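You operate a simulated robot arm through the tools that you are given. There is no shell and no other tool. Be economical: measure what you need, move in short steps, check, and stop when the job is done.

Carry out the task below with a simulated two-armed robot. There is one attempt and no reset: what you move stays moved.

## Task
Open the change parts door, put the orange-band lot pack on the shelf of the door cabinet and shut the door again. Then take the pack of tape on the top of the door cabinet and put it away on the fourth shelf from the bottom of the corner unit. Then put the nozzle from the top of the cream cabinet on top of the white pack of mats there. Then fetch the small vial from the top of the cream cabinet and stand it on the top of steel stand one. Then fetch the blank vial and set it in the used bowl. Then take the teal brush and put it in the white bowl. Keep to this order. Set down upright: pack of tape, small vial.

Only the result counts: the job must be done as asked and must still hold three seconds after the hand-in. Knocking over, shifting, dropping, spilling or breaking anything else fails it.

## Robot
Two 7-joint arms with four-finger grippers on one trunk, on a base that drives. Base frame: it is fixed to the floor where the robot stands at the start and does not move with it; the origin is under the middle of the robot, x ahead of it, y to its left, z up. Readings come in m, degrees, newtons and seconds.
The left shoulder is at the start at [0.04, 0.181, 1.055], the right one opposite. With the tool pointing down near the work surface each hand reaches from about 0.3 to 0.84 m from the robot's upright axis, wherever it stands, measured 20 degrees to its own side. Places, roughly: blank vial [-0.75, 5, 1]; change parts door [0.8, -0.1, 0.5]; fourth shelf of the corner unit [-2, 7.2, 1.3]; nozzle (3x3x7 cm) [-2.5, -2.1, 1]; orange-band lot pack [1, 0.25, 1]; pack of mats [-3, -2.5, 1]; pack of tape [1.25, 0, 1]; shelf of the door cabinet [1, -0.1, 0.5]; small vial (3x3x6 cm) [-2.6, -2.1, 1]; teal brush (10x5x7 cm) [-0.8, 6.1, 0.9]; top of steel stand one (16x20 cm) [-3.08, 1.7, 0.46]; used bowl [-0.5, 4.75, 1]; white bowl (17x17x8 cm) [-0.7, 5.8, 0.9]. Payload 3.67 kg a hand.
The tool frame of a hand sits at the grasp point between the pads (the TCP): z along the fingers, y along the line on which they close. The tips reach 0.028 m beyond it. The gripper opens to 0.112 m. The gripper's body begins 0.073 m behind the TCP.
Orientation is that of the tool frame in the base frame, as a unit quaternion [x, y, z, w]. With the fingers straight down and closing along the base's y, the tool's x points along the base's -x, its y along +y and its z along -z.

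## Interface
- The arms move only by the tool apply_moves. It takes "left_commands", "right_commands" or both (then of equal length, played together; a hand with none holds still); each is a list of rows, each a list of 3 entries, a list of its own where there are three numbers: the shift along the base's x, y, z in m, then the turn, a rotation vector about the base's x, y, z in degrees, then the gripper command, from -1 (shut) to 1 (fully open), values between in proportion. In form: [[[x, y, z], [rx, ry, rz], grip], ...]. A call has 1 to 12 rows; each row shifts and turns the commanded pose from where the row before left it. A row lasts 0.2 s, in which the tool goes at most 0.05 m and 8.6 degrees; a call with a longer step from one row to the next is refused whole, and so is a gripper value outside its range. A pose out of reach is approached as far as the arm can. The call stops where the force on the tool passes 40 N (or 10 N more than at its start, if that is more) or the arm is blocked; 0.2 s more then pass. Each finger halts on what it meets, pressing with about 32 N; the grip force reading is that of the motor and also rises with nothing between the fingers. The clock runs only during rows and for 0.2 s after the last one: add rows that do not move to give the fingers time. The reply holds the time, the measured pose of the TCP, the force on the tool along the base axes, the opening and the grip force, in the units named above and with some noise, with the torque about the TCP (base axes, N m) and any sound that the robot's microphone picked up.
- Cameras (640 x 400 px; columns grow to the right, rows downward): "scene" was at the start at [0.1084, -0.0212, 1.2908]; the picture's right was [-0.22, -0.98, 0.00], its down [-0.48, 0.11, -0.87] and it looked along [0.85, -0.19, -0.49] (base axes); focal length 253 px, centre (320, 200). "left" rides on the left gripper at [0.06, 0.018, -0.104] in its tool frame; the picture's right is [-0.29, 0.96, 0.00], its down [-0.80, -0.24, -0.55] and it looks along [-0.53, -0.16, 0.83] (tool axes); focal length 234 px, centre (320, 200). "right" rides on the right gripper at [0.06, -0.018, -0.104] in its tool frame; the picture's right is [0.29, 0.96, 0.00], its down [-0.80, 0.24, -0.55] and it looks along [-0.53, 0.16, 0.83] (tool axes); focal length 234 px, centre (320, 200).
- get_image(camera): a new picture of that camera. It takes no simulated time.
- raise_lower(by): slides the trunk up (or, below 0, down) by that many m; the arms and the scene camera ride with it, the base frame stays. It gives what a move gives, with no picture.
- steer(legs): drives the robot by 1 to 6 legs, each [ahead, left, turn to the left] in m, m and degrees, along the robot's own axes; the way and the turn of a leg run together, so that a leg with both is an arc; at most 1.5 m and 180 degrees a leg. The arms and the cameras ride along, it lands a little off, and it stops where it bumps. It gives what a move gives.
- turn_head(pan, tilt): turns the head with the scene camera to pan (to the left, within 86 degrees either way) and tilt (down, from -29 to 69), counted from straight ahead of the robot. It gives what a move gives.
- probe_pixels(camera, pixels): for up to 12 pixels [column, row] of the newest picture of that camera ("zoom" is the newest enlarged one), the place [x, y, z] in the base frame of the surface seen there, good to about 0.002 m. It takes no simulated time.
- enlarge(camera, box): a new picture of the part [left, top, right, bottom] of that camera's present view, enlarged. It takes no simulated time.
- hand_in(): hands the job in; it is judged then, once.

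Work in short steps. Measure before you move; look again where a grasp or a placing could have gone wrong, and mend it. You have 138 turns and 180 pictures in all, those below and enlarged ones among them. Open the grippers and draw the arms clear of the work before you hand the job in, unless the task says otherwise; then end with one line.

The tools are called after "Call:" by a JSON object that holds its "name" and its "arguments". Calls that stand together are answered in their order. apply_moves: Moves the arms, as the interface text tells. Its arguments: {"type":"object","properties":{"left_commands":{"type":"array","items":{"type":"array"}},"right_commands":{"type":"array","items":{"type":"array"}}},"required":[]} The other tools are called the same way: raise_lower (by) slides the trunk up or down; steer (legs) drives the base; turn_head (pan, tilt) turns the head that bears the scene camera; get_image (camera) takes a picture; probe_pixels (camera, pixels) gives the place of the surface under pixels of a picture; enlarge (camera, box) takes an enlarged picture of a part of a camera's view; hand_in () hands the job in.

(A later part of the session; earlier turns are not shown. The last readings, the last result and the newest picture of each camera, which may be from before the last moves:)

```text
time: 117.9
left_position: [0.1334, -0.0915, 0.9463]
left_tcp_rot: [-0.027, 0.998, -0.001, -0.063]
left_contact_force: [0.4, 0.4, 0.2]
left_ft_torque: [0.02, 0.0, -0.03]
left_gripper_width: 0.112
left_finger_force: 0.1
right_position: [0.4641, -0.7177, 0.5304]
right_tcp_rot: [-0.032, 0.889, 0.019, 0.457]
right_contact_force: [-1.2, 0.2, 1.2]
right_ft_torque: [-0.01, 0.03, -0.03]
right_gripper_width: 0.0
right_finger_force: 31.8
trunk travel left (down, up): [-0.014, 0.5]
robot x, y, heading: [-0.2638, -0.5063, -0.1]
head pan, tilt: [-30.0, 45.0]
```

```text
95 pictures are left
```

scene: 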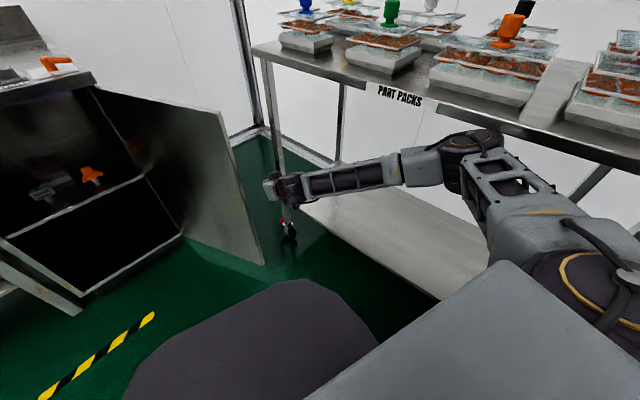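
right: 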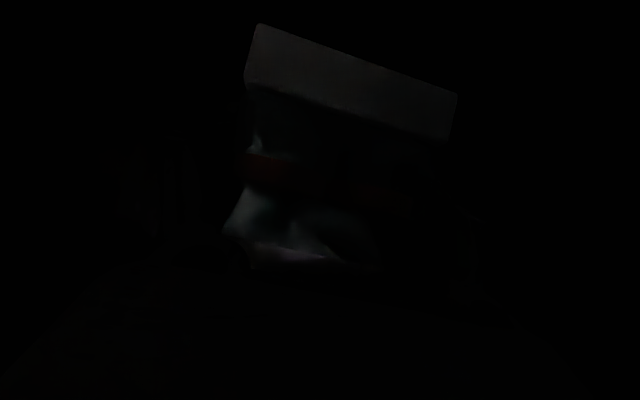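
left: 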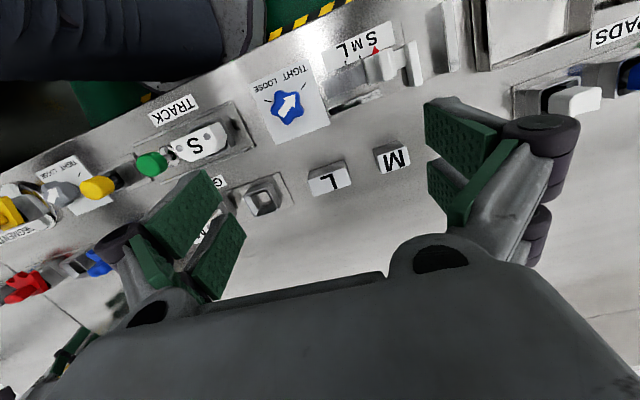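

The third leg reported "blocked" right at its end; I check whether the trolley was touched by probing its wheel/corner and edges.

Call:
{"name": "probe_pixels", "arguments": {"camera": "scene", "pixels": [[287, 218], [256, 50], [300, 70], [420, 105], [330, 225], [400, 270], [430, 292], [240, 210], [262, 260], [445, 300], [520, 130], [221, 115]]}}

Call:
{"name": "enlarge", "arguments": {"camera": "scene", "box": [230, 20, 470, 320]}}

```text
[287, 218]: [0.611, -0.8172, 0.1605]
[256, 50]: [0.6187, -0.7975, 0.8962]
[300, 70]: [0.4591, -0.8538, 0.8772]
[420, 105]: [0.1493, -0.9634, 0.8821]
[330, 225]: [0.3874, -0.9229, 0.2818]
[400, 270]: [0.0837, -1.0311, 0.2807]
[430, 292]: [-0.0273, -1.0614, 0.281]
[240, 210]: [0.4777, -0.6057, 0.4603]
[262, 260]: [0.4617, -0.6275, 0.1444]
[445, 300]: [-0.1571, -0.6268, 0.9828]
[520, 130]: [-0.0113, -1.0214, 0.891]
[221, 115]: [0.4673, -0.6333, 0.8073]
```

```text
1.33 times, centred on (350, 170) of scene
```

zoom: 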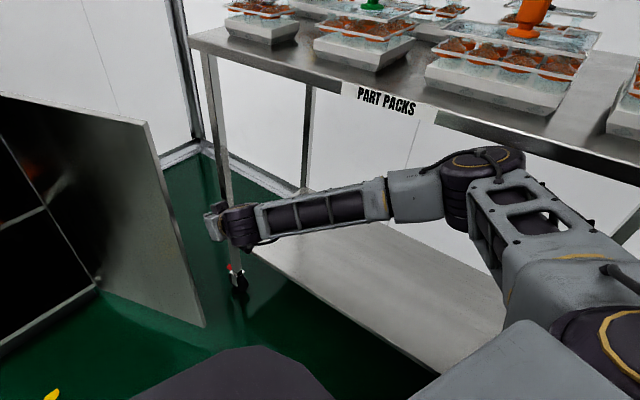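

Trolley hasn't moved (wheel at the same place). Now I move left to swing the door with the hand's side.

Call:
{"name": "steer", "arguments": {"legs": [[0, 0.3, 0]]}}

Call:
{"name": "get_image", "arguments": {"camera": "scene"}}

```text
time: 119.3
left_position: [0.1361, 0.0553, 0.9448]
left_tcp_rot: [-0.023, 0.998, -0.002, -0.062]
left_contact_force: [-1.4, 0.6, 0.4]
left_ft_torque: [-0.08, -0.02, 0.01]
left_gripper_width: 0.1121
left_finger_force: 0.0
right_position: [0.461, -0.5754, 0.5346]
right_tcp_rot: [-0.031, 0.889, 0.016, 0.457]
right_contact_force: [-4.0, -0.2, 0.9]
right_ft_torque: [-0.09, -0.26, 0.2]
right_gripper_width: 0.0
right_finger_force: 32.0
trunk travel left (down, up): [-0.014, 0.5]
robot x, y, heading: [-0.2604, -0.3577, -0.2]
head pan, tilt: [-30.0, 45.0]
stopped in leg 1: the force on the tool passed its limit at 116 N (the readings are from after the stop); the commanded pose is now the measured one
```

```text
93 pictures are left
```

scene: 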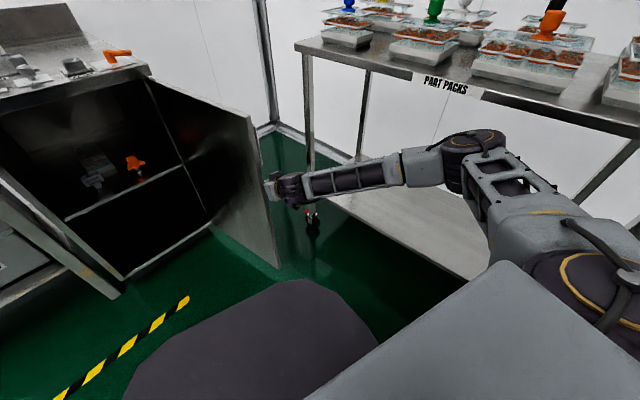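

The impact tripped the force limit (116 N) but the door did move. I continue in shorter legs, staying in contact.

Call:
{"name": "steer", "arguments": {"legs": [[0, 0.03, 0], [0, 0.03, 0]]}}

Call:
{"name": "enlarge", "arguments": {"camera": "scene", "box": [140, 90, 380, 280]}}

```text
time: 120.1
left_position: [0.1368, 0.0637, 0.9473]
left_tcp_rot: [-0.022, 0.998, 0.0, -0.062]
left_contact_force: [0.2, -0.1, -0.4]
left_ft_torque: [0.01, 0.0, -0.05]
left_gripper_width: 0.1119
left_finger_force: 0.0
right_position: [0.458, -0.571, 0.5339]
right_tcp_rot: [-0.027, 0.889, 0.014, 0.456]
right_contact_force: [-7.5, -3.4, 3.4]
right_ft_torque: [0.33, -0.41, 0.44]
right_gripper_width: 0.0
right_finger_force: 32.0
trunk travel left (down, up): [-0.014, 0.5]
robot x, y, heading: [-0.2594, -0.3455, -0.8]
head pan, tilt: [-30.0, 45.0]
stopped in leg 1: the force on the tool passed its limit at 52 N (the readings are from after the stop); the commanded pose is now the measured one
```

```text
2.11 times, centred on (260, 185) of scene
```

zoom: 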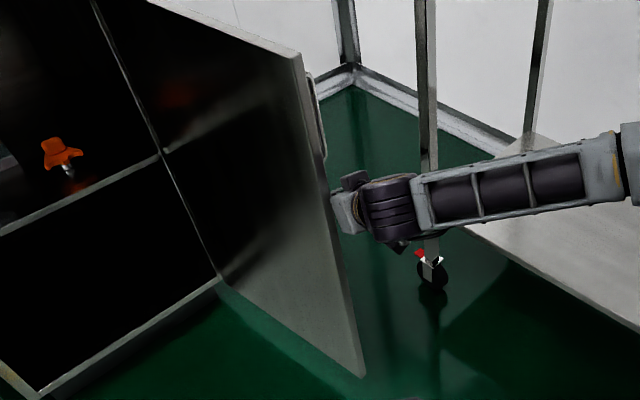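

The door edge is sliding into the hand's knuckles and jamming. I back off 3.5 cm so only the fingertips bear on it, and follow the edge's arc in small legs.

Call:
{"name": "steer", "arguments": {"legs": [[-0.035, -0.01, 0], [-0.015, 0.03, 0], [-0.015, 0.03, 0], [-0.012, 0.035, 0], [-0.012, 0.035, 0]]}}

Call:
{"name": "enlarge", "arguments": {"camera": "scene", "box": [140, 90, 380, 280]}}

```text
time: 122.8
left_position: [0.0508, 0.1873, 0.9467]
left_tcp_rot: [-0.021, 0.998, -0.001, -0.061]
left_contact_force: [-0.5, -0.2, -0.1]
left_ft_torque: [-0.06, -0.02, 0.02]
left_gripper_width: 0.1122
left_finger_force: 0.0
right_position: [0.3725, -0.4496, 0.5337]
right_tcp_rot: [-0.027, 0.889, 0.014, 0.457]
right_contact_force: [-0.2, 0.2, 0.7]
right_ft_torque: [-0.02, 0.02, -0.07]
right_gripper_width: 0.0001
right_finger_force: 32.2
trunk travel left (down, up): [-0.014, 0.5]
robot x, y, heading: [-0.3477, -0.2239, -0.6]
head pan, tilt: [-30.0, 45.0]
```

```text
2.11 times, centred on (260, 185) of scene
```

zoom: 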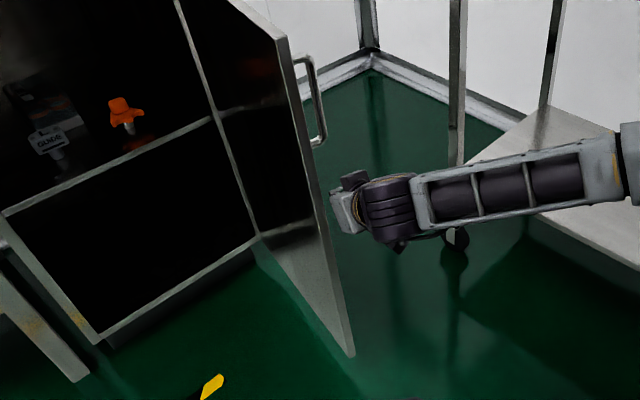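

The door follows. I continue along the arc.

Call:
{"name": "steer", "arguments": {"legs": [[0.012, 0.01, 0], [-0.005, 0.04, 0], [0.0, 0.04, 0], [0.002, 0.04, 0], [0.007, 0.04, 0], [0.01, 0.038, 0]]}}

Call:
{"name": "turn_head", "arguments": {"pan": -15, "tilt": 45}}

Call:
{"name": "get_image", "arguments": {"camera": "scene"}}

```text
time: 126.0
left_position: [0.0788, 0.394, 0.945]
left_tcp_rot: [-0.021, 0.998, -0.001, -0.063]
left_contact_force: [-0.6, 0.9, -0.1]
left_ft_torque: [-0.05, -0.01, -0.01]
left_gripper_width: 0.1118
left_finger_force: 0.0
right_position: [0.4008, -0.2396, 0.5342]
right_tcp_rot: [-0.027, 0.89, 0.014, 0.456]
right_contact_force: [-0.2, 0.3, -0.1]
right_ft_torque: [-0.05, 0.05, -0.04]
right_gripper_width: 0.0
right_finger_force: 32.0
trunk travel left (down, up): [-0.014, 0.5]
robot x, y, heading: [-0.3216, -0.0181, -0.5]
head pan, tilt: [-30.0, 45.0]
```

```text
time: 126.8
left_position: [0.0787, 0.3935, 0.9465]
left_tcp_rot: [-0.021, 0.998, -0.001, -0.063]
left_contact_force: [0.7, -0.2, -0.7]
left_ft_torque: [-0.04, 0.0, -0.03]
left_gripper_width: 0.1119
left_finger_force: 0.1
right_position: [0.4007, -0.2417, 0.5324]
right_tcp_rot: [-0.027, 0.889, 0.015, 0.456]
right_contact_force: [-0.9, 0.2, 0.0]
right_ft_torque: [-0.04, 0.02, -0.03]
right_gripper_width: 0.0001
right_finger_force: 32.5
trunk travel left (down, up): [-0.014, 0.5]
robot x, y, heading: [-0.3238, -0.0142, -0.7]
head pan, tilt: [-15.0, 45.0]
```

```text
90 pictures are left
```

scene: 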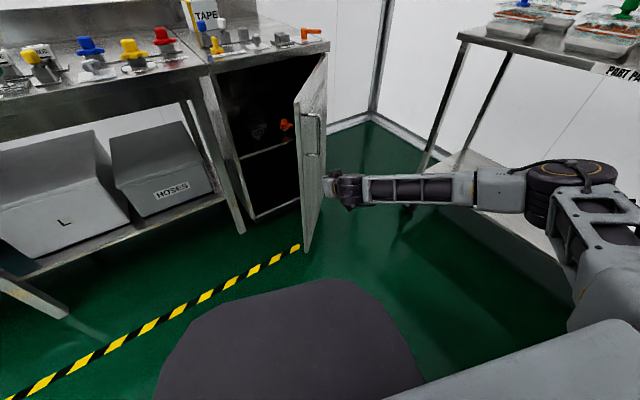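

Door ~50° open, hand on its outer face. Continuing the arc with more forward motion.

Call:
{"name": "steer", "arguments": {"legs": [[0.013, 0.035, 0], [0.016, 0.034, 0], [0.019, 0.033, 0], [0.022, 0.031, 0], [0.025, 0.029, 0], [0.028, 0.027, 0]]}}

Call:
{"name": "get_image", "arguments": {"camera": "scene"}}

```text
time: 130.0
left_position: [0.2057, 0.5828, 0.9452]
left_tcp_rot: [-0.022, 0.998, -0.002, -0.064]
left_contact_force: [0.3, 0.9, -1.4]
left_ft_torque: [-0.04, 0.04, 0.05]
left_gripper_width: 0.1118
left_finger_force: 0.1
right_position: [0.5269, -0.0513, 0.5323]
right_tcp_rot: [-0.027, 0.89, 0.014, 0.455]
right_contact_force: [-0.2, 0.1, 0.3]
right_ft_torque: [-0.02, -0.01, -0.04]
right_gripper_width: 0.0001
right_finger_force: 31.8
trunk travel left (down, up): [-0.014, 0.5]
robot x, y, heading: [-0.197, 0.169, -0.5]
head pan, tilt: [-15.0, 45.0]
```

```text
89 pictures are left
```

scene: 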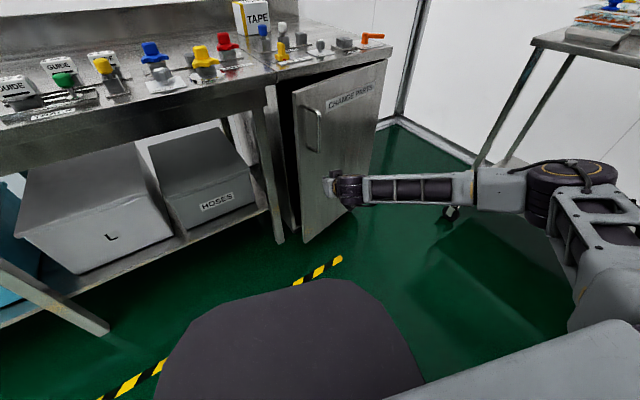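

Nearly shut. I push ahead in small legs until the door seats.

Call:
{"name": "steer", "arguments": {"legs": [[0.03, 0.014, 0], [0.03, 0.013, 0], [0.03, 0.012, 0], [0.025, 0.01, 0], [0.02, 0.008, 0]]}}

Call:
{"name": "get_image", "arguments": {"camera": "scene"}}

Call:
{"name": "enlarge", "arguments": {"camera": "scene", "box": [240, 40, 400, 260]}}

```text
time: 132.7
left_position: [0.3396, 0.6353, 0.9458]
left_tcp_rot: [-0.02, 0.998, 0.0, -0.063]
left_contact_force: [0.4, -0.3, 0.2]
left_ft_torque: [0.04, -0.02, -0.02]
left_gripper_width: 0.112
left_finger_force: 0.0
right_position: [0.6584, 0.0004, 0.5333]
right_tcp_rot: [-0.025, 0.889, 0.014, 0.456]
right_contact_force: [0.6, -1.0, 0.2]
right_ft_torque: [-0.01, 0.07, 0.0]
right_gripper_width: 0.0
right_finger_force: 32.2
trunk travel left (down, up): [-0.014, 0.5]
robot x, y, heading: [-0.0618, 0.2261, -0.9]
head pan, tilt: [-15.0, 45.0]
stopped in leg 5: the force on the tool passed its limit at 104 N (the readings are from after the stop); the commanded pose is now the measured one
```

```text
88 pictures are left
```

scene: 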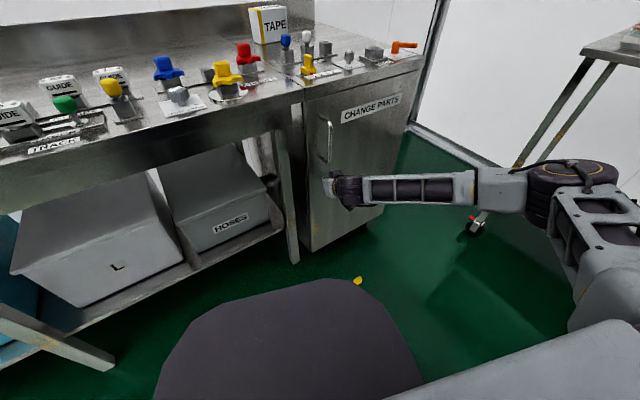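

```text
1.82 times, centred on (320, 150) of scene
```

zoom: 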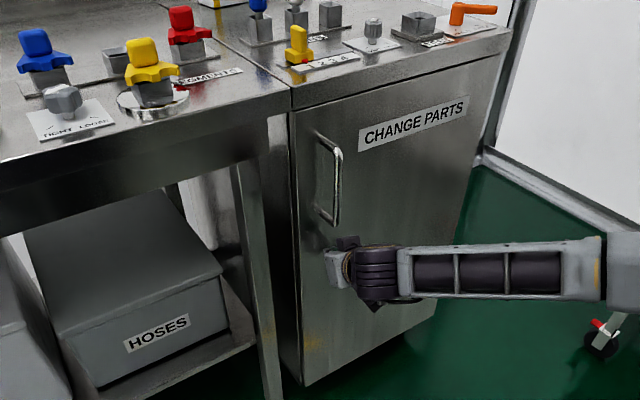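

Door is flush. I verify with probes, back off, raise the trunk, and get ready for the tape.

Call:
{"name": "probe_pixels", "arguments": {"camera": "scene", "pixels": [[312, 160], [380, 130], [370, 160], [345, 145]]}}

Call:
{"name": "steer", "arguments": {"legs": [[-0.15, 0, 0]]}}

Call:
{"name": "raise_lower", "arguments": {"by": 0.265}}

```text
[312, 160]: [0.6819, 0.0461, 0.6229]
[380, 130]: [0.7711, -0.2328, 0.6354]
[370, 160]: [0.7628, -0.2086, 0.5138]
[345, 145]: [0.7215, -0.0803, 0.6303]
```

```text
time: 134.1
left_position: [0.1866, 0.6387, 0.9462]
left_tcp_rot: [-0.021, 0.998, -0.001, -0.063]
left_contact_force: [-1.5, -0.7, -0.1]
left_ft_torque: [0.01, -0.04, 0.01]
left_gripper_width: 0.1121
left_finger_force: 0.0
right_position: [0.5062, 0.0041, 0.5335]
right_tcp_rot: [-0.026, 0.889, 0.014, 0.457]
right_contact_force: [0.6, 0.6, 0.2]
right_ft_torque: [0.05, 0.0, 0.01]
right_gripper_width: 0.0
right_finger_force: 31.8
trunk travel left (down, up): [-0.014, 0.5]
robot x, y, heading: [-0.2125, 0.2291, -0.7]
head pan, tilt: [-15.0, 45.0]
```

```text
time: 136.8
left_position: [0.1885, 0.6385, 1.2089]
left_tcp_rot: [-0.021, 0.998, 0.0, -0.063]
left_contact_force: [-0.6, -0.4, -0.7]
left_ft_torque: [-0.03, -0.01, 0.01]
left_gripper_width: 0.1119
left_finger_force: 0.2
right_position: [0.5087, 0.0052, 0.7976]
right_tcp_rot: [-0.026, 0.889, 0.015, 0.456]
right_contact_force: [0.0, 0.2, -0.3]
right_ft_torque: [0.0, -0.03, -0.01]
right_gripper_width: 0.0
right_finger_force: 32.2
trunk travel left (down, up): [-0.279, 0.235]
robot x, y, heading: [-0.2118, 0.2333, -0.9]
head pan, tilt: [-15.0, 45.0]
```

Door confirmed shut (face on its original plane). Before choosing the tape grasp I look from here toward the corner unit with the head.

Call:
{"name": "turn_head", "arguments": {"pan": 86, "tilt": 5}}

Call:
{"name": "get_image", "arguments": {"camera": "scene"}}

```text
time: 138.6
left_position: [0.1884, 0.6376, 1.2094]
left_tcp_rot: [-0.021, 0.998, -0.001, -0.064]
left_contact_force: [-0.3, -0.1, 0.6]
left_ft_torque: [0.03, 0.0, -0.02]
left_gripper_width: 0.1118
left_finger_force: 0.0
right_position: [0.5078, 0.0044, 0.7985]
right_tcp_rot: [-0.026, 0.889, 0.015, 0.457]
right_contact_force: [0.1, -0.2, -0.5]
right_ft_torque: [-0.01, 0.02, -0.01]
right_gripper_width: 0.0
right_finger_force: 32.0
trunk travel left (down, up): [-0.279, 0.235]
robot x, y, heading: [-0.2101, 0.2283, -0.7]
head pan, tilt: [85.9, 5.0]
```

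```text
86 pictures are left
```

scene: 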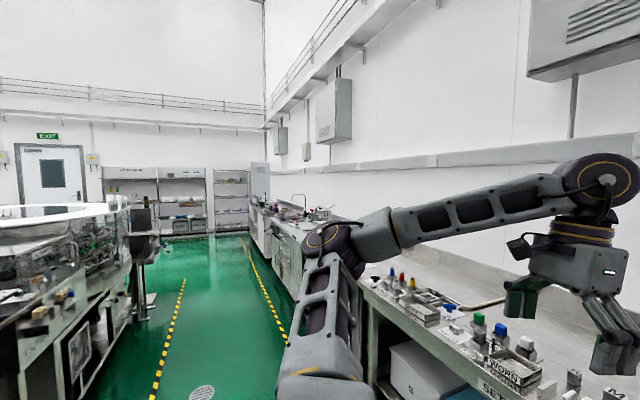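

The shelving is at (100–250,165–240). I enlarge it.

Call:
{"name": "enlarge", "arguments": {"camera": "scene", "box": [95, 155, 285, 275]}}

Call:
{"name": "probe_pixels", "arguments": {"camera": "zoom", "pixels": [[50, 30], [300, 40], [380, 50], [430, 70], [430, 100], [430, 140], [430, 185], [430, 225], [330, 95], [330, 150], [500, 100], [250, 110]]}}

```text
3.33 times, centred on (190, 215) of scene
```

zoom: 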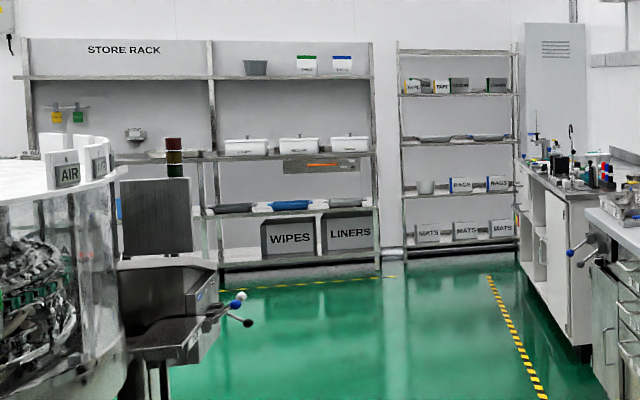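

```text
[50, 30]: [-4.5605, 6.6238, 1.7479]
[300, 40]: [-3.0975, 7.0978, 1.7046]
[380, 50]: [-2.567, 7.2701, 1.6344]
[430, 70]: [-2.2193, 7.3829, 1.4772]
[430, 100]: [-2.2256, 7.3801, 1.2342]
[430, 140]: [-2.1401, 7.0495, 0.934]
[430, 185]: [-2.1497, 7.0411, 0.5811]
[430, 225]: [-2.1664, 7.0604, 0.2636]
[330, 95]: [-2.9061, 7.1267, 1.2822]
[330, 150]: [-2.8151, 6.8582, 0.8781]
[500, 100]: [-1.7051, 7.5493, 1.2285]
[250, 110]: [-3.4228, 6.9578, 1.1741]
```

Shelf 4 is at z≈1.29 with the top shelf ~1.63, so a pitched hand is needed there. I'll again turn the box in place (right hand vertical), then regrasp it from the front with pitch. First I raise the hand, make it vertical and drive to the cabinet.

Call:
{"name": "apply_moves", "arguments": {"right_commands": [[[0, 0, 0.043], [0, 7.8, 0], 1], [[0, 0, 0.043], [0, 7.8, 0], 1], [[0, 0, 0.043], [0, 7.8, 0], 1], [[0, 0, 0.043], [0, 7.8, 0], 1], [[0, 0, 0.043], [0, 7.8, 0], 1], [[0, 0, 0.043], [0, 7.8, 0], 1], [[0, 0, 0.043], [0, 7.8, 0], 1]]}}

Call:
{"name": "turn_head", "arguments": {"pan": 0, "tilt": 45}}

Call:
{"name": "steer", "arguments": {"legs": [[0.4, -0.29, 0], [0, 0, 15.5], [0.18, -0.03, 0]]}}

Call:
{"name": "get_image", "arguments": {"camera": "scene"}}

```text
time: 140.2
left_position: [0.1891, 0.6385, 1.2086]
left_tcp_rot: [-0.021, 0.998, -0.002, -0.064]
left_contact_force: [0.0, 0.8, -1.1]
left_ft_torque: [-0.04, 0.03, 0.01]
left_gripper_width: 0.1119
left_finger_force: 0.0
right_position: [0.5073, 0.0058, 1.0991]
right_tcp_rot: [-0.017, 1.0, 0.025, -0.004]
right_contact_force: [0.6, 0.0, 0.6]
right_ft_torque: [-0.03, -0.01, -0.02]
right_gripper_width: 0.1121
right_finger_force: 0.1
trunk travel left (down, up): [-0.279, 0.235]
robot x, y, heading: [-0.2117, 0.2301, -0.9]
head pan, tilt: [85.9, 5.0]
```

```text
time: 141.8
left_position: [0.1889, 0.6372, 1.2092]
left_tcp_rot: [-0.021, 0.998, 0.0, -0.064]
left_contact_force: [-0.5, -1.0, 0.2]
left_ft_torque: [0.02, 0.01, -0.04]
left_gripper_width: 0.1119
left_finger_force: 0.0
right_position: [0.5079, 0.0056, 1.0975]
right_tcp_rot: [-0.017, 1.0, 0.025, -0.002]
right_contact_force: [0.0, -0.1, -0.4]
right_ft_torque: [0.0, -0.01, 0.03]
right_gripper_width: 0.1118
right_finger_force: 0.1
trunk travel left (down, up): [-0.279, 0.235]
robot x, y, heading: [-0.2102, 0.2341, -0.7]
head pan, tilt: [0.0, 45.0]
```

```text
time: 146.8
left_position: [0.6444, 0.4507, 1.2098]
left_tcp_rot: [-0.156, 0.986, -0.009, -0.063]
left_contact_force: [0.3, 0.8, 0.2]
left_ft_torque: [0.02, 0.01, 0.04]
left_gripper_width: 0.112
left_finger_force: 0.0
right_position: [1.1234, -0.0731, 1.0972]
right_tcp_rot: [-0.152, 0.988, 0.025, -0.006]
right_contact_force: [0.3, 0.3, -0.3]
right_ft_torque: [-0.04, 0.0, -0.01]
right_gripper_width: 0.112
right_finger_force: 0.0
trunk travel left (down, up): [-0.279, 0.235]
robot x, y, heading: [0.3705, -0.0493, 15.0]
head pan, tilt: [0.0, 45.0]
```

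```text
84 pictures are left
```

scene: 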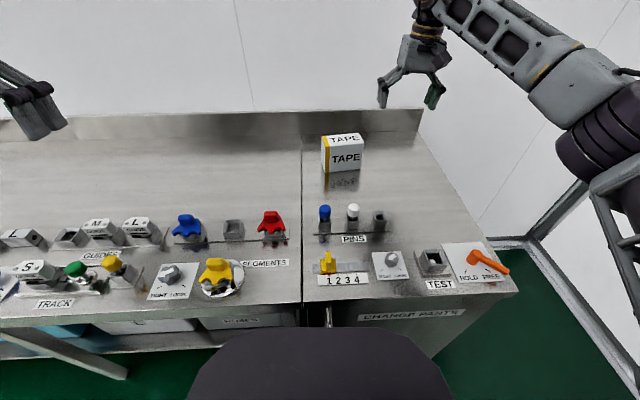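

Good position. I measure the tape box precisely.

Call:
{"name": "enlarge", "arguments": {"camera": "scene", "box": [310, 120, 374, 190]}}

Call:
{"name": "probe_pixels", "arguments": {"camera": "zoom", "pixels": [[190, 180], [190, 330], [440, 190], [440, 310], [310, 330], [310, 120], [150, 110], [420, 110], [180, 120], [110, 150], [130, 260], [400, 95]]}}

```text
5.71 times, centred on (342, 155) of scene
```

zoom: 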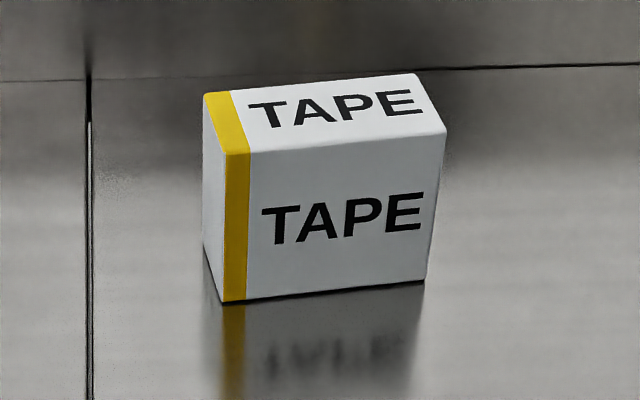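

```text
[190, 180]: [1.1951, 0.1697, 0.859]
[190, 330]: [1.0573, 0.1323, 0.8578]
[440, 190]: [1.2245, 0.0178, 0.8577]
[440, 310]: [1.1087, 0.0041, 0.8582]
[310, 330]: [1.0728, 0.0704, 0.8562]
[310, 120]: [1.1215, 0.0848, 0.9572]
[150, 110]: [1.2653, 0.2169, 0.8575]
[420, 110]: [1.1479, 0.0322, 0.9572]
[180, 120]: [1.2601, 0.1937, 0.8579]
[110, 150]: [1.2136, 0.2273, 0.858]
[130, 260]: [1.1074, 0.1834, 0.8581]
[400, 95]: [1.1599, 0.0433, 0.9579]
```

Probing the top's corners and front face just inside the edges.

Call:
{"name": "probe_pixels", "arguments": {"camera": "zoom", "pixels": [[228, 150], [442, 126], [411, 76], [207, 97], [228, 295], [420, 275], [228, 160], [438, 140]]}}

```text
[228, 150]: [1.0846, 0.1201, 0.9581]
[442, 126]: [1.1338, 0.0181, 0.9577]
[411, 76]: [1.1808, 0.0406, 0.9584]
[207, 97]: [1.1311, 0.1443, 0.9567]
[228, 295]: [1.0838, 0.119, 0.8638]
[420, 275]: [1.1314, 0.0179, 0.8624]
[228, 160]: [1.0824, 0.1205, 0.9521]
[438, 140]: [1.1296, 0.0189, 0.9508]
```

Box: 5.5 cm deep along heading 25.7°, 11.7 cm wide, centre (1.133,0.081), top 0.958. I rotate the vertical right hand −82° and bring it above.

Call:
{"name": "apply_moves", "arguments": {"right_commands": [[[0, 0.014, 0], [-2.73, -1.12, 0], 1], [[0.001, 0.014, 0], [0, 0, -8.2], 1], [[0.001, 0.014, 0], [0, 0, -8.2], 1], [[0.001, 0.014, 0], [0, 0, -8.2], 1], [[0.001, 0.014, 0], [0, 0, -8.2], 1], [[0.001, 0.014, 0], [0, 0, -8.2], 1], [[0.001, 0.014, 0], [0, 0, -8.2], 1], [[0.001, 0.014, 0], [0, 0, -8.2], 1], [[0.001, 0.014, 0], [0, 0, -8.2], 1], [[0.001, 0.014, -0.033], [0, 0, -8.2], 1], [[0.001, 0.014, -0.033], [0, 0, -8.2], 1]]}}

Call:
{"name": "get_image", "arguments": {"camera": "right"}}

Call:
{"name": "get_image", "arguments": {"camera": "scene"}}

```text
time: 149.2
left_position: [0.6455, 0.4521, 1.2091]
left_tcp_rot: [-0.159, 0.985, -0.011, -0.064]
left_contact_force: [-0.4, 0.5, 0.2]
left_ft_torque: [-0.03, 0.01, 0.02]
left_gripper_width: 0.1118
left_finger_force: 0.1
right_position: [1.1247, 0.0793, 1.0311]
right_tcp_rot: [0.534, 0.845, 0.0, -0.001]
right_contact_force: [-0.2, -0.8, 0.5]
right_ft_torque: [-0.07, 0.0, 0.01]
right_gripper_width: 0.1118
right_finger_force: 0.0
right hand out of reach, approached as far as the arm can: row 9, 11
trunk travel left (down, up): [-0.279, 0.235]
robot x, y, heading: [0.3682, -0.0486, 14.8]
head pan, tilt: [0.0, 45.0]
```

```text
82 pictures are left
```

right: 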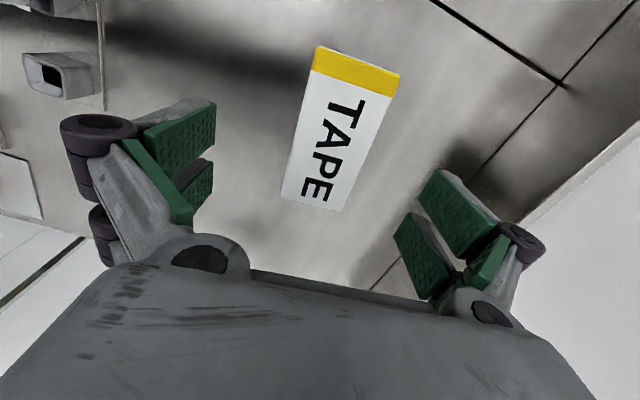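

```text
81 pictures are left
```

scene: 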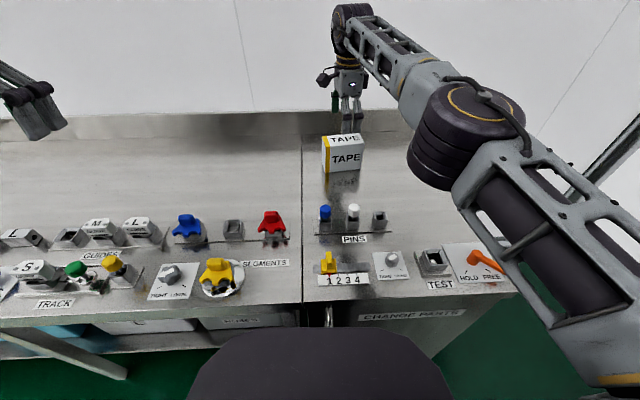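

Aligned with the box's depth. I descend to z 0.915 and close.

Call:
{"name": "apply_moves", "arguments": {"right_commands": [[[0.003, 0, -0.04], [0, 0, 0], 1], [[0.003, 0, -0.04], [0, 0, 0], 1], [[0.002, 0, -0.036], [0, 0, 0], 1], [[0, 0, 0], [0, 0, 0], 0.4], [[0, 0, 0], [0, 0, 0], -0.2], [[0, 0, 0], [0, 0, 0], -0.6], [[0, 0, 0], [0, 0, 0], -0.6], [[0, 0, 0], [0, 0, 0], -0.6]]}}

Call:
{"name": "apply_moves", "arguments": {"right_commands": [[[0, 0, 0.02], [0, 0, 0], -0.6], [[0, 0, 0.03], [0, 0, 0], -0.6]]}}

Call:
{"name": "enlarge", "arguments": {"camera": "scene", "box": [270, 80, 430, 230]}}

```text
time: 151.1
left_position: [0.6443, 0.4497, 1.2093]
left_tcp_rot: [-0.156, 0.986, -0.009, -0.063]
left_contact_force: [0.0, -0.4, -0.6]
left_ft_torque: [-0.03, -0.02, -0.01]
left_gripper_width: 0.112
left_finger_force: 0.1
right_position: [1.1326, 0.0772, 0.9162]
right_tcp_rot: [0.534, 0.845, 0.0, 0.0]
right_contact_force: [1.2, 0.7, 4.6]
right_ft_torque: [-0.13, 0.03, 0.05]
right_gripper_width: 0.0598
right_finger_force: 32.2
right hand out of reach, approached as far as the arm can: row 3
trunk travel left (down, up): [-0.279, 0.235]
robot x, y, heading: [0.3679, -0.0546, 15.1]
head pan, tilt: [0.0, 45.0]
```

```text
time: 151.7
left_position: [0.6432, 0.4521, 1.2096]
left_tcp_rot: [-0.157, 0.985, -0.009, -0.063]
left_contact_force: [0.5, -1.2, 0.0]
left_ft_torque: [-0.03, -0.07, 0.0]
left_gripper_width: 0.1117
left_finger_force: 0.0
right_position: [1.1292, 0.0758, 0.9662]
right_tcp_rot: [0.533, 0.846, -0.001, 0.0]
right_contact_force: [0.1, 0.2, -2.1]
right_ft_torque: [0.0, -0.05, -0.02]
right_gripper_width: 0.0599
right_finger_force: 31.8
trunk travel left (down, up): [-0.279, 0.235]
robot x, y, heading: [0.3702, -0.0469, 15.2]
head pan, tilt: [0.0, 45.0]
```

```text
2.67 times, centred on (350, 155) of scene
```

zoom: 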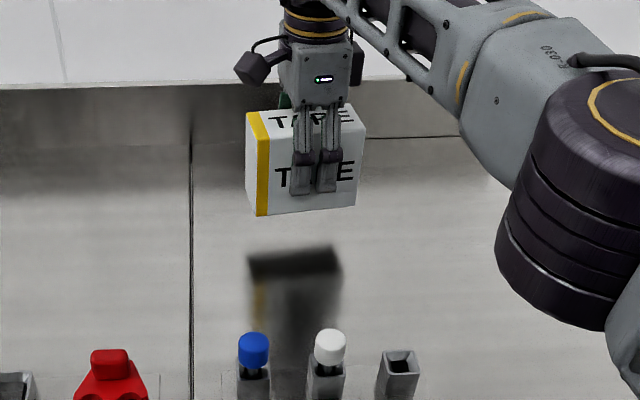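

Held firmly (60 mm). I rotate it +80° and lower it back to the bench.

Call:
{"name": "apply_moves", "arguments": {"right_commands": [[[-0.002, 0.001, 0], [0, 0, 8.0], -0.6], [[-0.002, 0.001, 0], [0, 0, 8.0], -0.6], [[-0.002, 0.001, 0], [0, 0, 8.0], -0.6], [[-0.002, 0.001, 0], [0, 0, 8.0], -0.6], [[-0.002, 0.001, 0], [0, 0, 8.0], -0.6], [[-0.002, 0.001, 0], [0, 0, 8.0], -0.6], [[-0.002, 0.001, 0], [0, 0, 8.0], -0.6], [[-0.002, 0.001, 0], [0, 0, 8.0], -0.6], [[-0.002, 0.001, 0], [0, 0, 8.0], -0.6], [[-0.002, 0.001, 0], [0, 0, 8.0], -0.6], [[0, 0, -0.03], [0, 0, 0], -0.6], [[0, 0, -0.015], [0, 0, 0], -0.6]]}}

Call:
{"name": "enlarge", "arguments": {"camera": "scene", "box": [270, 80, 430, 230]}}

```text
time: 154.2
left_position: [0.6443, 0.4505, 1.2106]
left_tcp_rot: [-0.157, 0.986, -0.01, -0.063]
left_contact_force: [0.1, -0.3, -0.1]
left_ft_torque: [0.0, 0.0, 0.0]
left_gripper_width: 0.1118
left_finger_force: 0.1
right_position: [1.1109, 0.085, 0.922]
right_tcp_rot: [-0.136, 0.991, 0.0, 0.0]
right_contact_force: [-0.3, -0.1, -2.6]
right_ft_torque: [0.01, 0.03, 0.02]
right_gripper_width: 0.0597
right_finger_force: 31.3
trunk travel left (down, up): [-0.279, 0.235]
robot x, y, heading: [0.3656, -0.0474, 15.0]
head pan, tilt: [0.0, 45.0]
```

```text
2.67 times, centred on (350, 155) of scene
```

zoom: 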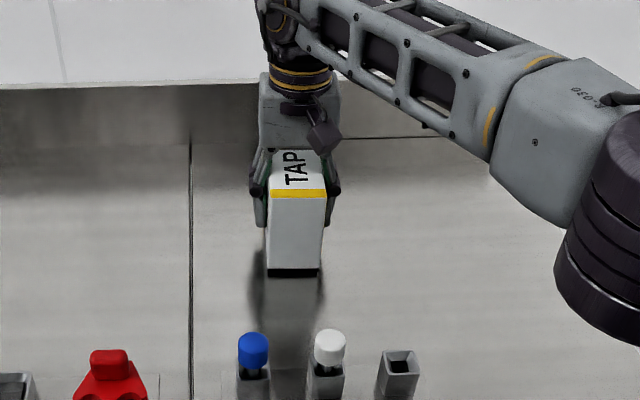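

Touching down, opening, and re-posing the hand behind the box with 45° pitch.

Call:
{"name": "apply_moves", "arguments": {"right_commands": [[[0, 0, -0.004], [0, 0, 0], -0.6], [[0, 0, -0.002], [0, 0, 0], -0.6], [[0, 0, 0], [0, 0, 0], 0.4], [[0, 0, 0], [0, 0, 0], 1], [[0, 0, 0.045], [0, 0, 0], 1], [[0, 0, 0.045], [0, 0, 0], 1], [[0, 0, 0.04], [0, 0, 0], 1]]}}

Call:
{"name": "apply_moves", "arguments": {"right_commands": [[[-0.02, -0.005, 0], [2.05, -7.3, 0], 1], [[-0.02, -0.005, 0], [2.05, -7.3, 0], 1], [[-0.02, -0.005, 0], [2.05, -7.3, 0], 1], [[-0.02, -0.005, 0], [2.05, -7.3, 0], 1], [[-0.01, -0.004, 0], [2.05, -7.3, 0], 1], [[0, 0, 0], [2.05, -7.3, 0], 1]]}}

Call:
{"name": "enlarge", "arguments": {"camera": "scene", "box": [310, 120, 390, 200]}}

Call:
{"name": "get_image", "arguments": {"camera": "right"}}

```text
time: 155.8
left_position: [0.6421, 0.4512, 1.2093]
left_tcp_rot: [-0.157, 0.986, -0.009, -0.061]
left_contact_force: [0.6, 0.8, 0.2]
left_ft_torque: [-0.04, -0.01, 0.0]
left_gripper_width: 0.112
left_finger_force: 0.0
right_position: [1.1101, 0.0858, 1.0459]
right_tcp_rot: [-0.135, 0.991, -0.002, 0.0]
right_contact_force: [0.4, -0.5, -0.9]
right_ft_torque: [-0.02, -0.02, 0.02]
right_gripper_width: 0.1121
right_finger_force: 0.1
trunk travel left (down, up): [-0.279, 0.235]
robot x, y, heading: [0.3699, -0.0523, 14.8]
head pan, tilt: [0.0, 45.0]
```

```text
time: 157.2
left_position: [0.6449, 0.4513, 1.2095]
left_tcp_rot: [-0.157, 0.986, -0.01, -0.063]
left_contact_force: [-0.2, -0.1, 0.4]
left_ft_torque: [0.0, 0.02, 0.02]
left_gripper_width: 0.1122
left_finger_force: 0.0
right_position: [1.0204, 0.0629, 1.0443]
right_tcp_rot: [-0.124, 0.914, 0.053, 0.383]
right_contact_force: [0.1, -0.3, 0.2]
right_ft_torque: [0.02, -0.02, 0.0]
right_gripper_width: 0.1118
right_finger_force: 0.0
trunk travel left (down, up): [-0.279, 0.235]
robot x, y, heading: [0.3661, -0.0506, 15.0]
head pan, tilt: [0.0, 45.0]
```

```text
5.00 times, centred on (350, 160) of scene
```

zoom: 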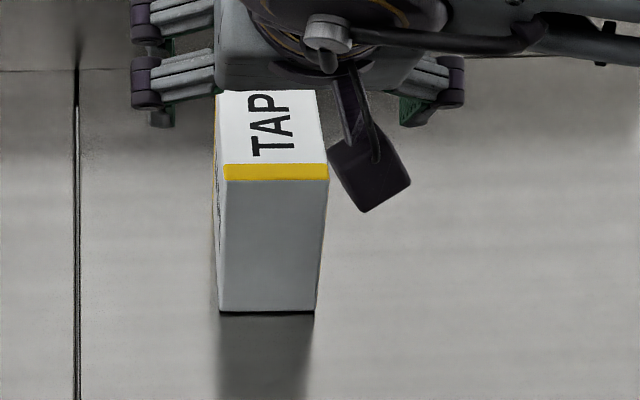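

```text
77 pictures are left
```

right: 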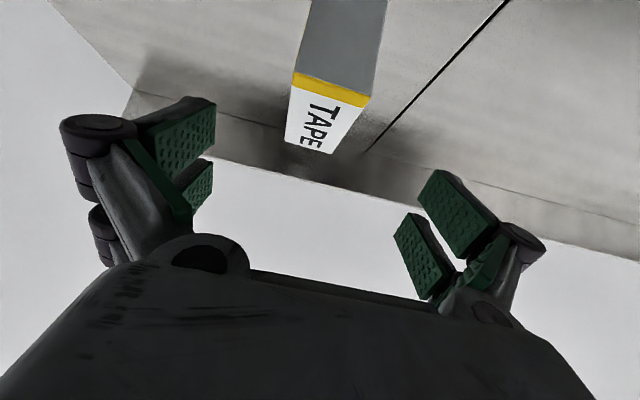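

Heading 15.6°, pitch 44.5°; box centre (1.11,0.085). I advance along the tool axis and grip.

Call:
{"name": "apply_moves", "arguments": {"right_commands": [[[0, -0.002, -0.035], [0, 0, 0], 1], [[0.0297, 0.0083, -0.0303], [0, 0, 0], 1], [[0.0297, 0.0083, -0.0303], [0, 0, 0], 1], [[0.0297, 0.0083, -0.0303], [0, 0, 0], 1], [[0, 0, 0], [0, 0, 0], 0.4], [[0, 0, 0], [0, 0, 0], -0.2], [[0, 0, 0], [0, 0, 0], -0.7], [[0, 0, 0], [0, 0, 0], -0.7], [[0, 0, 0], [0, 0, 0], -0.7]]}}

Call:
{"name": "apply_moves", "arguments": {"right_commands": [[[0, 0, 0.03], [0, 0, 0], -0.7], [[0, 0, 0.045], [0, 0, 0], -0.7], [[0, 0, 0.045], [0, 0, 0], -0.7], [[0, 0, 0.045], [0, 0, 0], -0.7]]}}

Call:
{"name": "get_image", "arguments": {"camera": "right"}}

Call:
{"name": "get_image", "arguments": {"camera": "scene"}}

```text
time: 159.2
left_position: [0.644, 0.4515, 1.2094]
left_tcp_rot: [-0.157, 0.986, -0.01, -0.063]
left_contact_force: [0.2, 0.2, 0.4]
left_ft_torque: [0.01, 0.0, 0.0]
left_gripper_width: 0.1123
left_finger_force: 0.0
right_position: [1.1086, 0.0862, 0.9194]
right_tcp_rot: [-0.124, 0.914, 0.053, 0.383]
right_contact_force: [0.0, 1.0, 0.3]
right_ft_torque: [0.01, -0.09, 0.03]
right_gripper_width: 0.0832
right_finger_force: 31.8
trunk travel left (down, up): [-0.279, 0.235]
robot x, y, heading: [0.3681, -0.0492, 15.0]
head pan, tilt: [0.0, 45.0]
```

```text
time: 160.2
left_position: [0.6435, 0.4507, 1.2092]
left_tcp_rot: [-0.156, 0.986, -0.009, -0.062]
left_contact_force: [0.3, 0.3, -0.2]
left_ft_torque: [0.03, -0.02, -0.01]
left_gripper_width: 0.112
left_finger_force: 0.1
right_position: [1.1096, 0.0866, 1.0858]
right_tcp_rot: [-0.124, 0.914, 0.052, 0.383]
right_contact_force: [0.7, -0.7, -2.4]
right_ft_torque: [0.01, -0.04, -0.02]
right_gripper_width: 0.0831
right_finger_force: 31.7
trunk travel left (down, up): [-0.279, 0.235]
robot x, y, heading: [0.3663, -0.0531, 14.9]
head pan, tilt: [0.0, 45.0]
```

```text
76 pictures are left
```

right: 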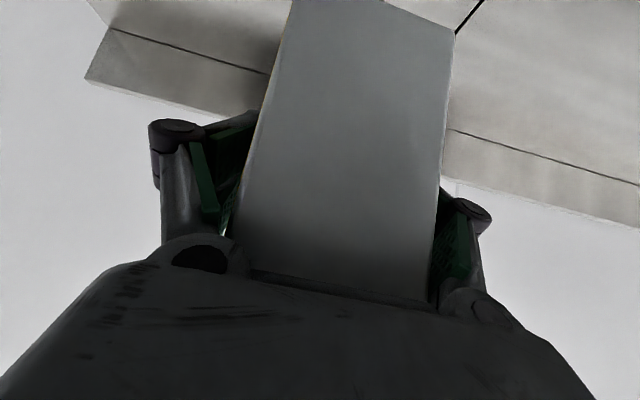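

```text
75 pictures are left
```

scene: 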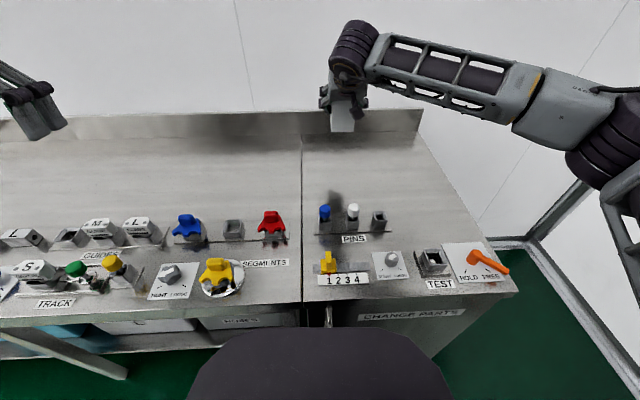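

The opening reads 83 mm for a 60 mm box: the box corner is too deep between the knuckles. I set it back down, retreat 2.5 cm along the axis and regrip.

Call:
{"name": "apply_moves", "arguments": {"right_commands": [[[0, 0, -0.045], [0, 0, 0], -0.7], [[0, 0, -0.045], [0, 0, 0], -0.7], [[0, 0, -0.045], [0, 0, 0], -0.7], [[0, 0, -0.026], [0, 0, 0], -0.7], [[0, 0, -0.004], [0, 0, 0], -0.7], [[0, 0, 0], [0, 0, 0], 0.6], [[0, 0, 0], [0, 0, 0], 1], [[-0.0175, -0.005, 0.0175], [0, 0, 0], 1], [[0, 0, 0], [0, 0, 0], 0], [[0, 0, 0], [0, 0, 0], -0.8], [[0, 0, 0], [0, 0, 0], -0.8], [[0, 0, 0], [0, 0, 0], -0.8]]}}

Call:
{"name": "get_image", "arguments": {"camera": "right"}}

```text
time: 162.8
left_position: [0.6443, 0.4513, 1.2094]
left_tcp_rot: [-0.157, 0.986, -0.01, -0.063]
left_contact_force: [0.6, -0.3, -0.3]
left_ft_torque: [0.0, 0.02, 0.01]
left_gripper_width: 0.1118
left_finger_force: 0.0
right_position: [1.0926, 0.0804, 0.9371]
right_tcp_rot: [-0.125, 0.914, 0.053, 0.382]
right_contact_force: [-0.9, 0.0, -0.2]
right_ft_torque: [-0.05, 0.04, -0.04]
right_gripper_width: 0.0595
right_finger_force: 32.0
trunk travel left (down, up): [-0.279, 0.235]
robot x, y, heading: [0.3712, -0.0506, 14.7]
head pan, tilt: [0.0, 45.0]
```

```text
74 pictures are left
```

right: 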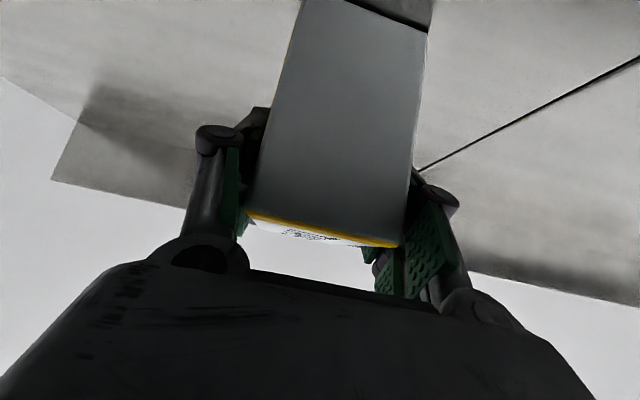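

Proper 60 mm grip now. I lift, back away from the cabinet, turn to the aisle direction (108°) and drive down the aisle.

Call:
{"name": "apply_moves", "arguments": {"right_commands": [[[0, 0, 0.03], [0, 0, 0], -0.8], [[0, 0, 0.045], [0, 0, 0], -0.8], [[0, 0, 0.045], [0, 0, 0], -0.8], [[0, 0, 0.045], [0, 0, 0], -0.8], [[0, 0, 0.045], [0, 0, 0], -0.8]]}}

Call:
{"name": "steer", "arguments": {"legs": [[-0.45, 0, 0], [0, 0, 93]]}}

Call:
{"name": "turn_head", "arguments": {"pan": 0, "tilt": 20}}

Call:
{"name": "get_image", "arguments": {"camera": "scene"}}

```text
time: 164.1
left_position: [0.6432, 0.4514, 1.2098]
left_tcp_rot: [-0.157, 0.986, -0.009, -0.062]
left_contact_force: [0.1, 0.0, 0.0]
left_ft_torque: [0.0, 0.0, 0.02]
left_gripper_width: 0.1121
left_finger_force: 0.0
right_position: [1.0914, 0.078, 1.1445]
right_tcp_rot: [-0.125, 0.914, 0.052, 0.383]
right_contact_force: [0.0, -0.1, -1.6]
right_ft_torque: [-0.01, 0.01, 0.0]
right_gripper_width: 0.0598
right_finger_force: 32.1
trunk travel left (down, up): [-0.279, 0.235]
robot x, y, heading: [0.3677, -0.0502, 15.1]
head pan, tilt: [0.0, 45.0]
```

```text
time: 171.2
left_position: [-0.59, 0.0754, 1.2088]
left_tcp_rot: [0.826, -0.56, 0.052, 0.037]
left_contact_force: [0.2, 0.4, -0.4]
left_ft_torque: [-0.02, 0.0, 0.0]
left_gripper_width: 0.112
left_finger_force: 0.1
right_position: [-0.2473, 0.5471, 1.1448]
right_tcp_rot: [0.752, -0.534, -0.316, -0.223]
right_contact_force: [-0.4, 0.6, -3.0]
right_ft_torque: [-0.04, -0.05, -0.01]
right_gripper_width: 0.0598
right_finger_force: 32.1
trunk travel left (down, up): [-0.279, 0.235]
robot x, y, heading: [-0.0686, -0.1672, 108.8]
head pan, tilt: [0.0, 45.0]
```

```text
time: 172.1
left_position: [-0.5889, 0.0753, 1.2099]
left_tcp_rot: [0.826, -0.56, 0.053, 0.037]
left_contact_force: [0.7, 0.4, 0.0]
left_ft_torque: [-0.01, -0.01, 0.0]
left_gripper_width: 0.1118
left_finger_force: 0.0
right_position: [-0.2476, 0.5472, 1.1458]
right_tcp_rot: [0.752, -0.534, -0.315, -0.223]
right_contact_force: [-0.3, 0.9, -2.9]
right_ft_torque: [-0.04, -0.05, 0.03]
right_gripper_width: 0.0599
right_finger_force: 32.2
trunk travel left (down, up): [-0.279, 0.235]
robot x, y, heading: [-0.0679, -0.172, 108.9]
head pan, tilt: [0.0, 20.0]
```

```text
73 pictures are left
```

scene: 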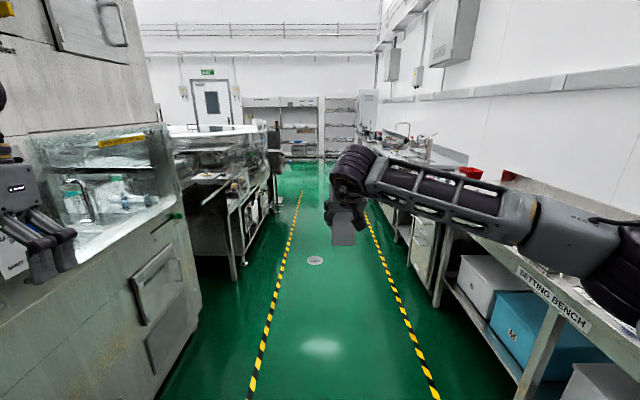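

The left hand is rather near the machine on the left. I tuck it in toward the robot's centre and probe the machine's side.

Call:
{"name": "apply_moves", "arguments": {"left_commands": [[[0.038, 0.012, 0], [0, 0, 0], 1], [[0.038, 0.012, 0], [0, 0, 0], 1], [[0.038, 0.012, 0], [0, 0, 0], 1], [[0.038, 0.012, 0], [0, 0, 0], 1], [[0.038, 0.012, 0], [0, 0, 0], 1]]}}

Call:
{"name": "probe_pixels", "arguments": {"camera": "scene", "pixels": [[185, 200], [150, 100], [195, 300], [110, 200], [245, 200], [225, 170], [280, 150], [425, 220], [480, 290], [310, 130], [370, 150], [175, 240]]}}

```text
time: 173.3
left_position: [-0.3994, 0.1365, 1.2092]
left_tcp_rot: [0.826, -0.559, 0.052, 0.036]
left_contact_force: [1.2, 0.4, -0.9]
left_ft_torque: [0.01, 0.06, -0.02]
left_gripper_width: 0.112
left_finger_force: 0.1
right_position: [-0.2461, 0.5468, 1.1439]
right_tcp_rot: [0.752, -0.534, -0.315, -0.222]
right_contact_force: [0.0, -0.1, -2.0]
right_ft_torque: [-0.05, 0.01, 0.0]
right_gripper_width: 0.0599
right_finger_force: 32.2
trunk travel left (down, up): [-0.279, 0.235]
robot x, y, heading: [-0.0717, -0.1685, 108.7]
head pan, tilt: [0.0, 20.0]
```

```text
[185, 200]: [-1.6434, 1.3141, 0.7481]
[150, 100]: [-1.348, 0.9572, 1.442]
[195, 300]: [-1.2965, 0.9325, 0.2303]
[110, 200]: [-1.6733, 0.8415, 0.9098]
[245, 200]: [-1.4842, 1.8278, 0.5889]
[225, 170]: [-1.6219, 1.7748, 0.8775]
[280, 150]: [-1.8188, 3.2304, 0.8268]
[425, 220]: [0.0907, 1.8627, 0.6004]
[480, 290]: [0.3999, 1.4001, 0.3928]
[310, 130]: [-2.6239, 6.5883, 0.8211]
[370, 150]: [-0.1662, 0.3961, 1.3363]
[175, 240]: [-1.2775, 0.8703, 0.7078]
```

Aisle is clear (≥0.6 m each side). Driving 5.2 m ahead.

Call:
{"name": "steer", "arguments": {"legs": [[1.5, 0, 0], [1.5, 0, -0.7], [1.5, 0, 0], [0.7, 0, 0]]}}

Call:
{"name": "turn_head", "arguments": {"pan": 0, "tilt": 10}}

Call:
{"name": "get_image", "arguments": {"camera": "scene"}}

```text
time: 198.8
left_position: [-1.9416, 5.0462, 1.2099]
left_tcp_rot: [0.824, -0.563, 0.051, 0.036]
left_contact_force: [-0.3, 0.4, 0.5]
left_ft_torque: [-0.01, 0.01, -0.01]
left_gripper_width: 0.1116
left_finger_force: 0.0
right_position: [-1.7839, 5.4561, 1.1457]
right_tcp_rot: [0.75, -0.537, -0.314, -0.224]
right_contact_force: [-0.7, 0.6, -2.9]
right_ft_torque: [-0.09, -0.03, 0.03]
right_gripper_width: 0.0597
right_finger_force: 32.3
trunk travel left (down, up): [-0.279, 0.235]
robot x, y, heading: [-1.6112, 4.7387, 108.3]
head pan, tilt: [0.0, 20.0]
```

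```text
time: 199.5
left_position: [-1.9409, 5.0472, 1.2104]
left_tcp_rot: [0.824, -0.563, 0.053, 0.036]
left_contact_force: [0.5, 0.5, 0.5]
left_ft_torque: [0.03, 0.01, 0.01]
left_gripper_width: 0.1118
left_finger_force: 0.1
right_position: [-1.7832, 5.4563, 1.145]
right_tcp_rot: [0.75, -0.538, -0.314, -0.224]
right_contact_force: [0.0, 1.0, -2.8]
right_ft_torque: [-0.04, -0.04, 0.01]
right_gripper_width: 0.0598
right_finger_force: 32.1
trunk travel left (down, up): [-0.279, 0.235]
robot x, y, heading: [-1.6151, 4.7386, 108.1]
head pan, tilt: [0.0, 10.0]
```

```text
72 pictures are left
```

scene: 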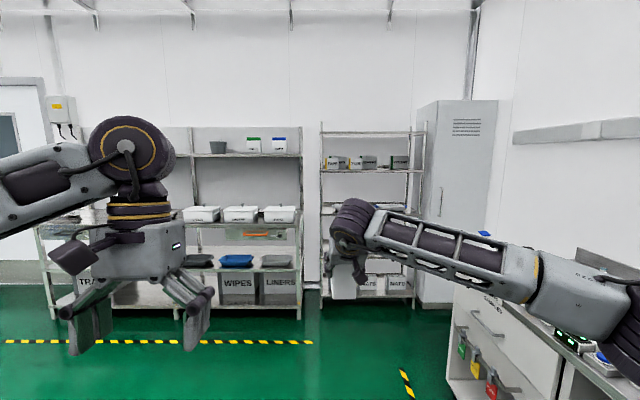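

The corner unit's shelf 4 is at (325–415,155–172). I enlarge and measure it.

Call:
{"name": "enlarge", "arguments": {"camera": "scene", "box": [310, 120, 430, 200]}}

Call:
{"name": "probe_pixels", "arguments": {"camera": "zoom", "pixels": [[75, 270], [300, 270], [530, 270], [70, 65], [530, 60], [120, 225], [200, 225], [280, 230], [340, 225], [430, 230], [500, 230], [375, 250]]}}

```text
5.00 times, centred on (370, 160) of scene
```

zoom: 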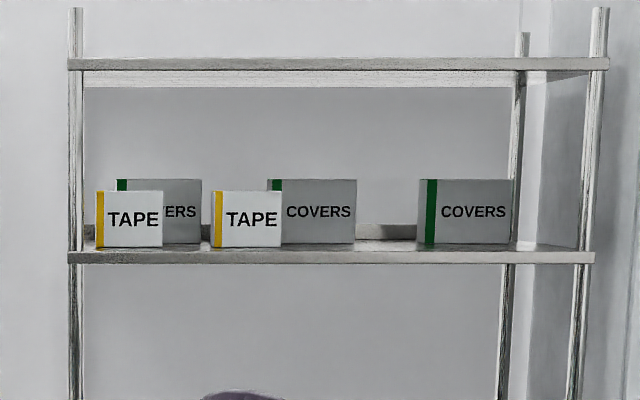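

```text
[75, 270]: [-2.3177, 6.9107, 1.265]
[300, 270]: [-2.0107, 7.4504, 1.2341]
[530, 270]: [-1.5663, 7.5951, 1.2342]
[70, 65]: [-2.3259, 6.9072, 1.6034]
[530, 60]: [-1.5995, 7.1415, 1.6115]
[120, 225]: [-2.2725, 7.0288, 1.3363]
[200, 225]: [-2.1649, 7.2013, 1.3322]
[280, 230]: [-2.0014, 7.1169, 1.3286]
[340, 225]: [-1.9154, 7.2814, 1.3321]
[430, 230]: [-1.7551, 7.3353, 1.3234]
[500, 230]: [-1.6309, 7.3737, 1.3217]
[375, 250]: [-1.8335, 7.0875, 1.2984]
```

Shelf top z≈1.298; a free spot lies right of the second TAPE box (t≈0.58). I check the bench on the right for base clearance.

Call:
{"name": "probe_pixels", "arguments": {"camera": "scene", "pixels": [[450, 340], [455, 385], [470, 300], [490, 290], [420, 200], [418, 290], [405, 375], [440, 110], [430, 250], [320, 270]]}}

```text
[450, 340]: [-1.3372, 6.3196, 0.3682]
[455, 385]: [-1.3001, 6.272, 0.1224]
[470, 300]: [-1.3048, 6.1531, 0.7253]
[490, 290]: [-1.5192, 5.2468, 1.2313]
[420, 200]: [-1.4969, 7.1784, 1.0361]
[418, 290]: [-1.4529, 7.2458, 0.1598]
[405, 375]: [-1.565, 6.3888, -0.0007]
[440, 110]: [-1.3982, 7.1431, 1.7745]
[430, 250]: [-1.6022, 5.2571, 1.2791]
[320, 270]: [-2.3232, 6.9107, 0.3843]
```

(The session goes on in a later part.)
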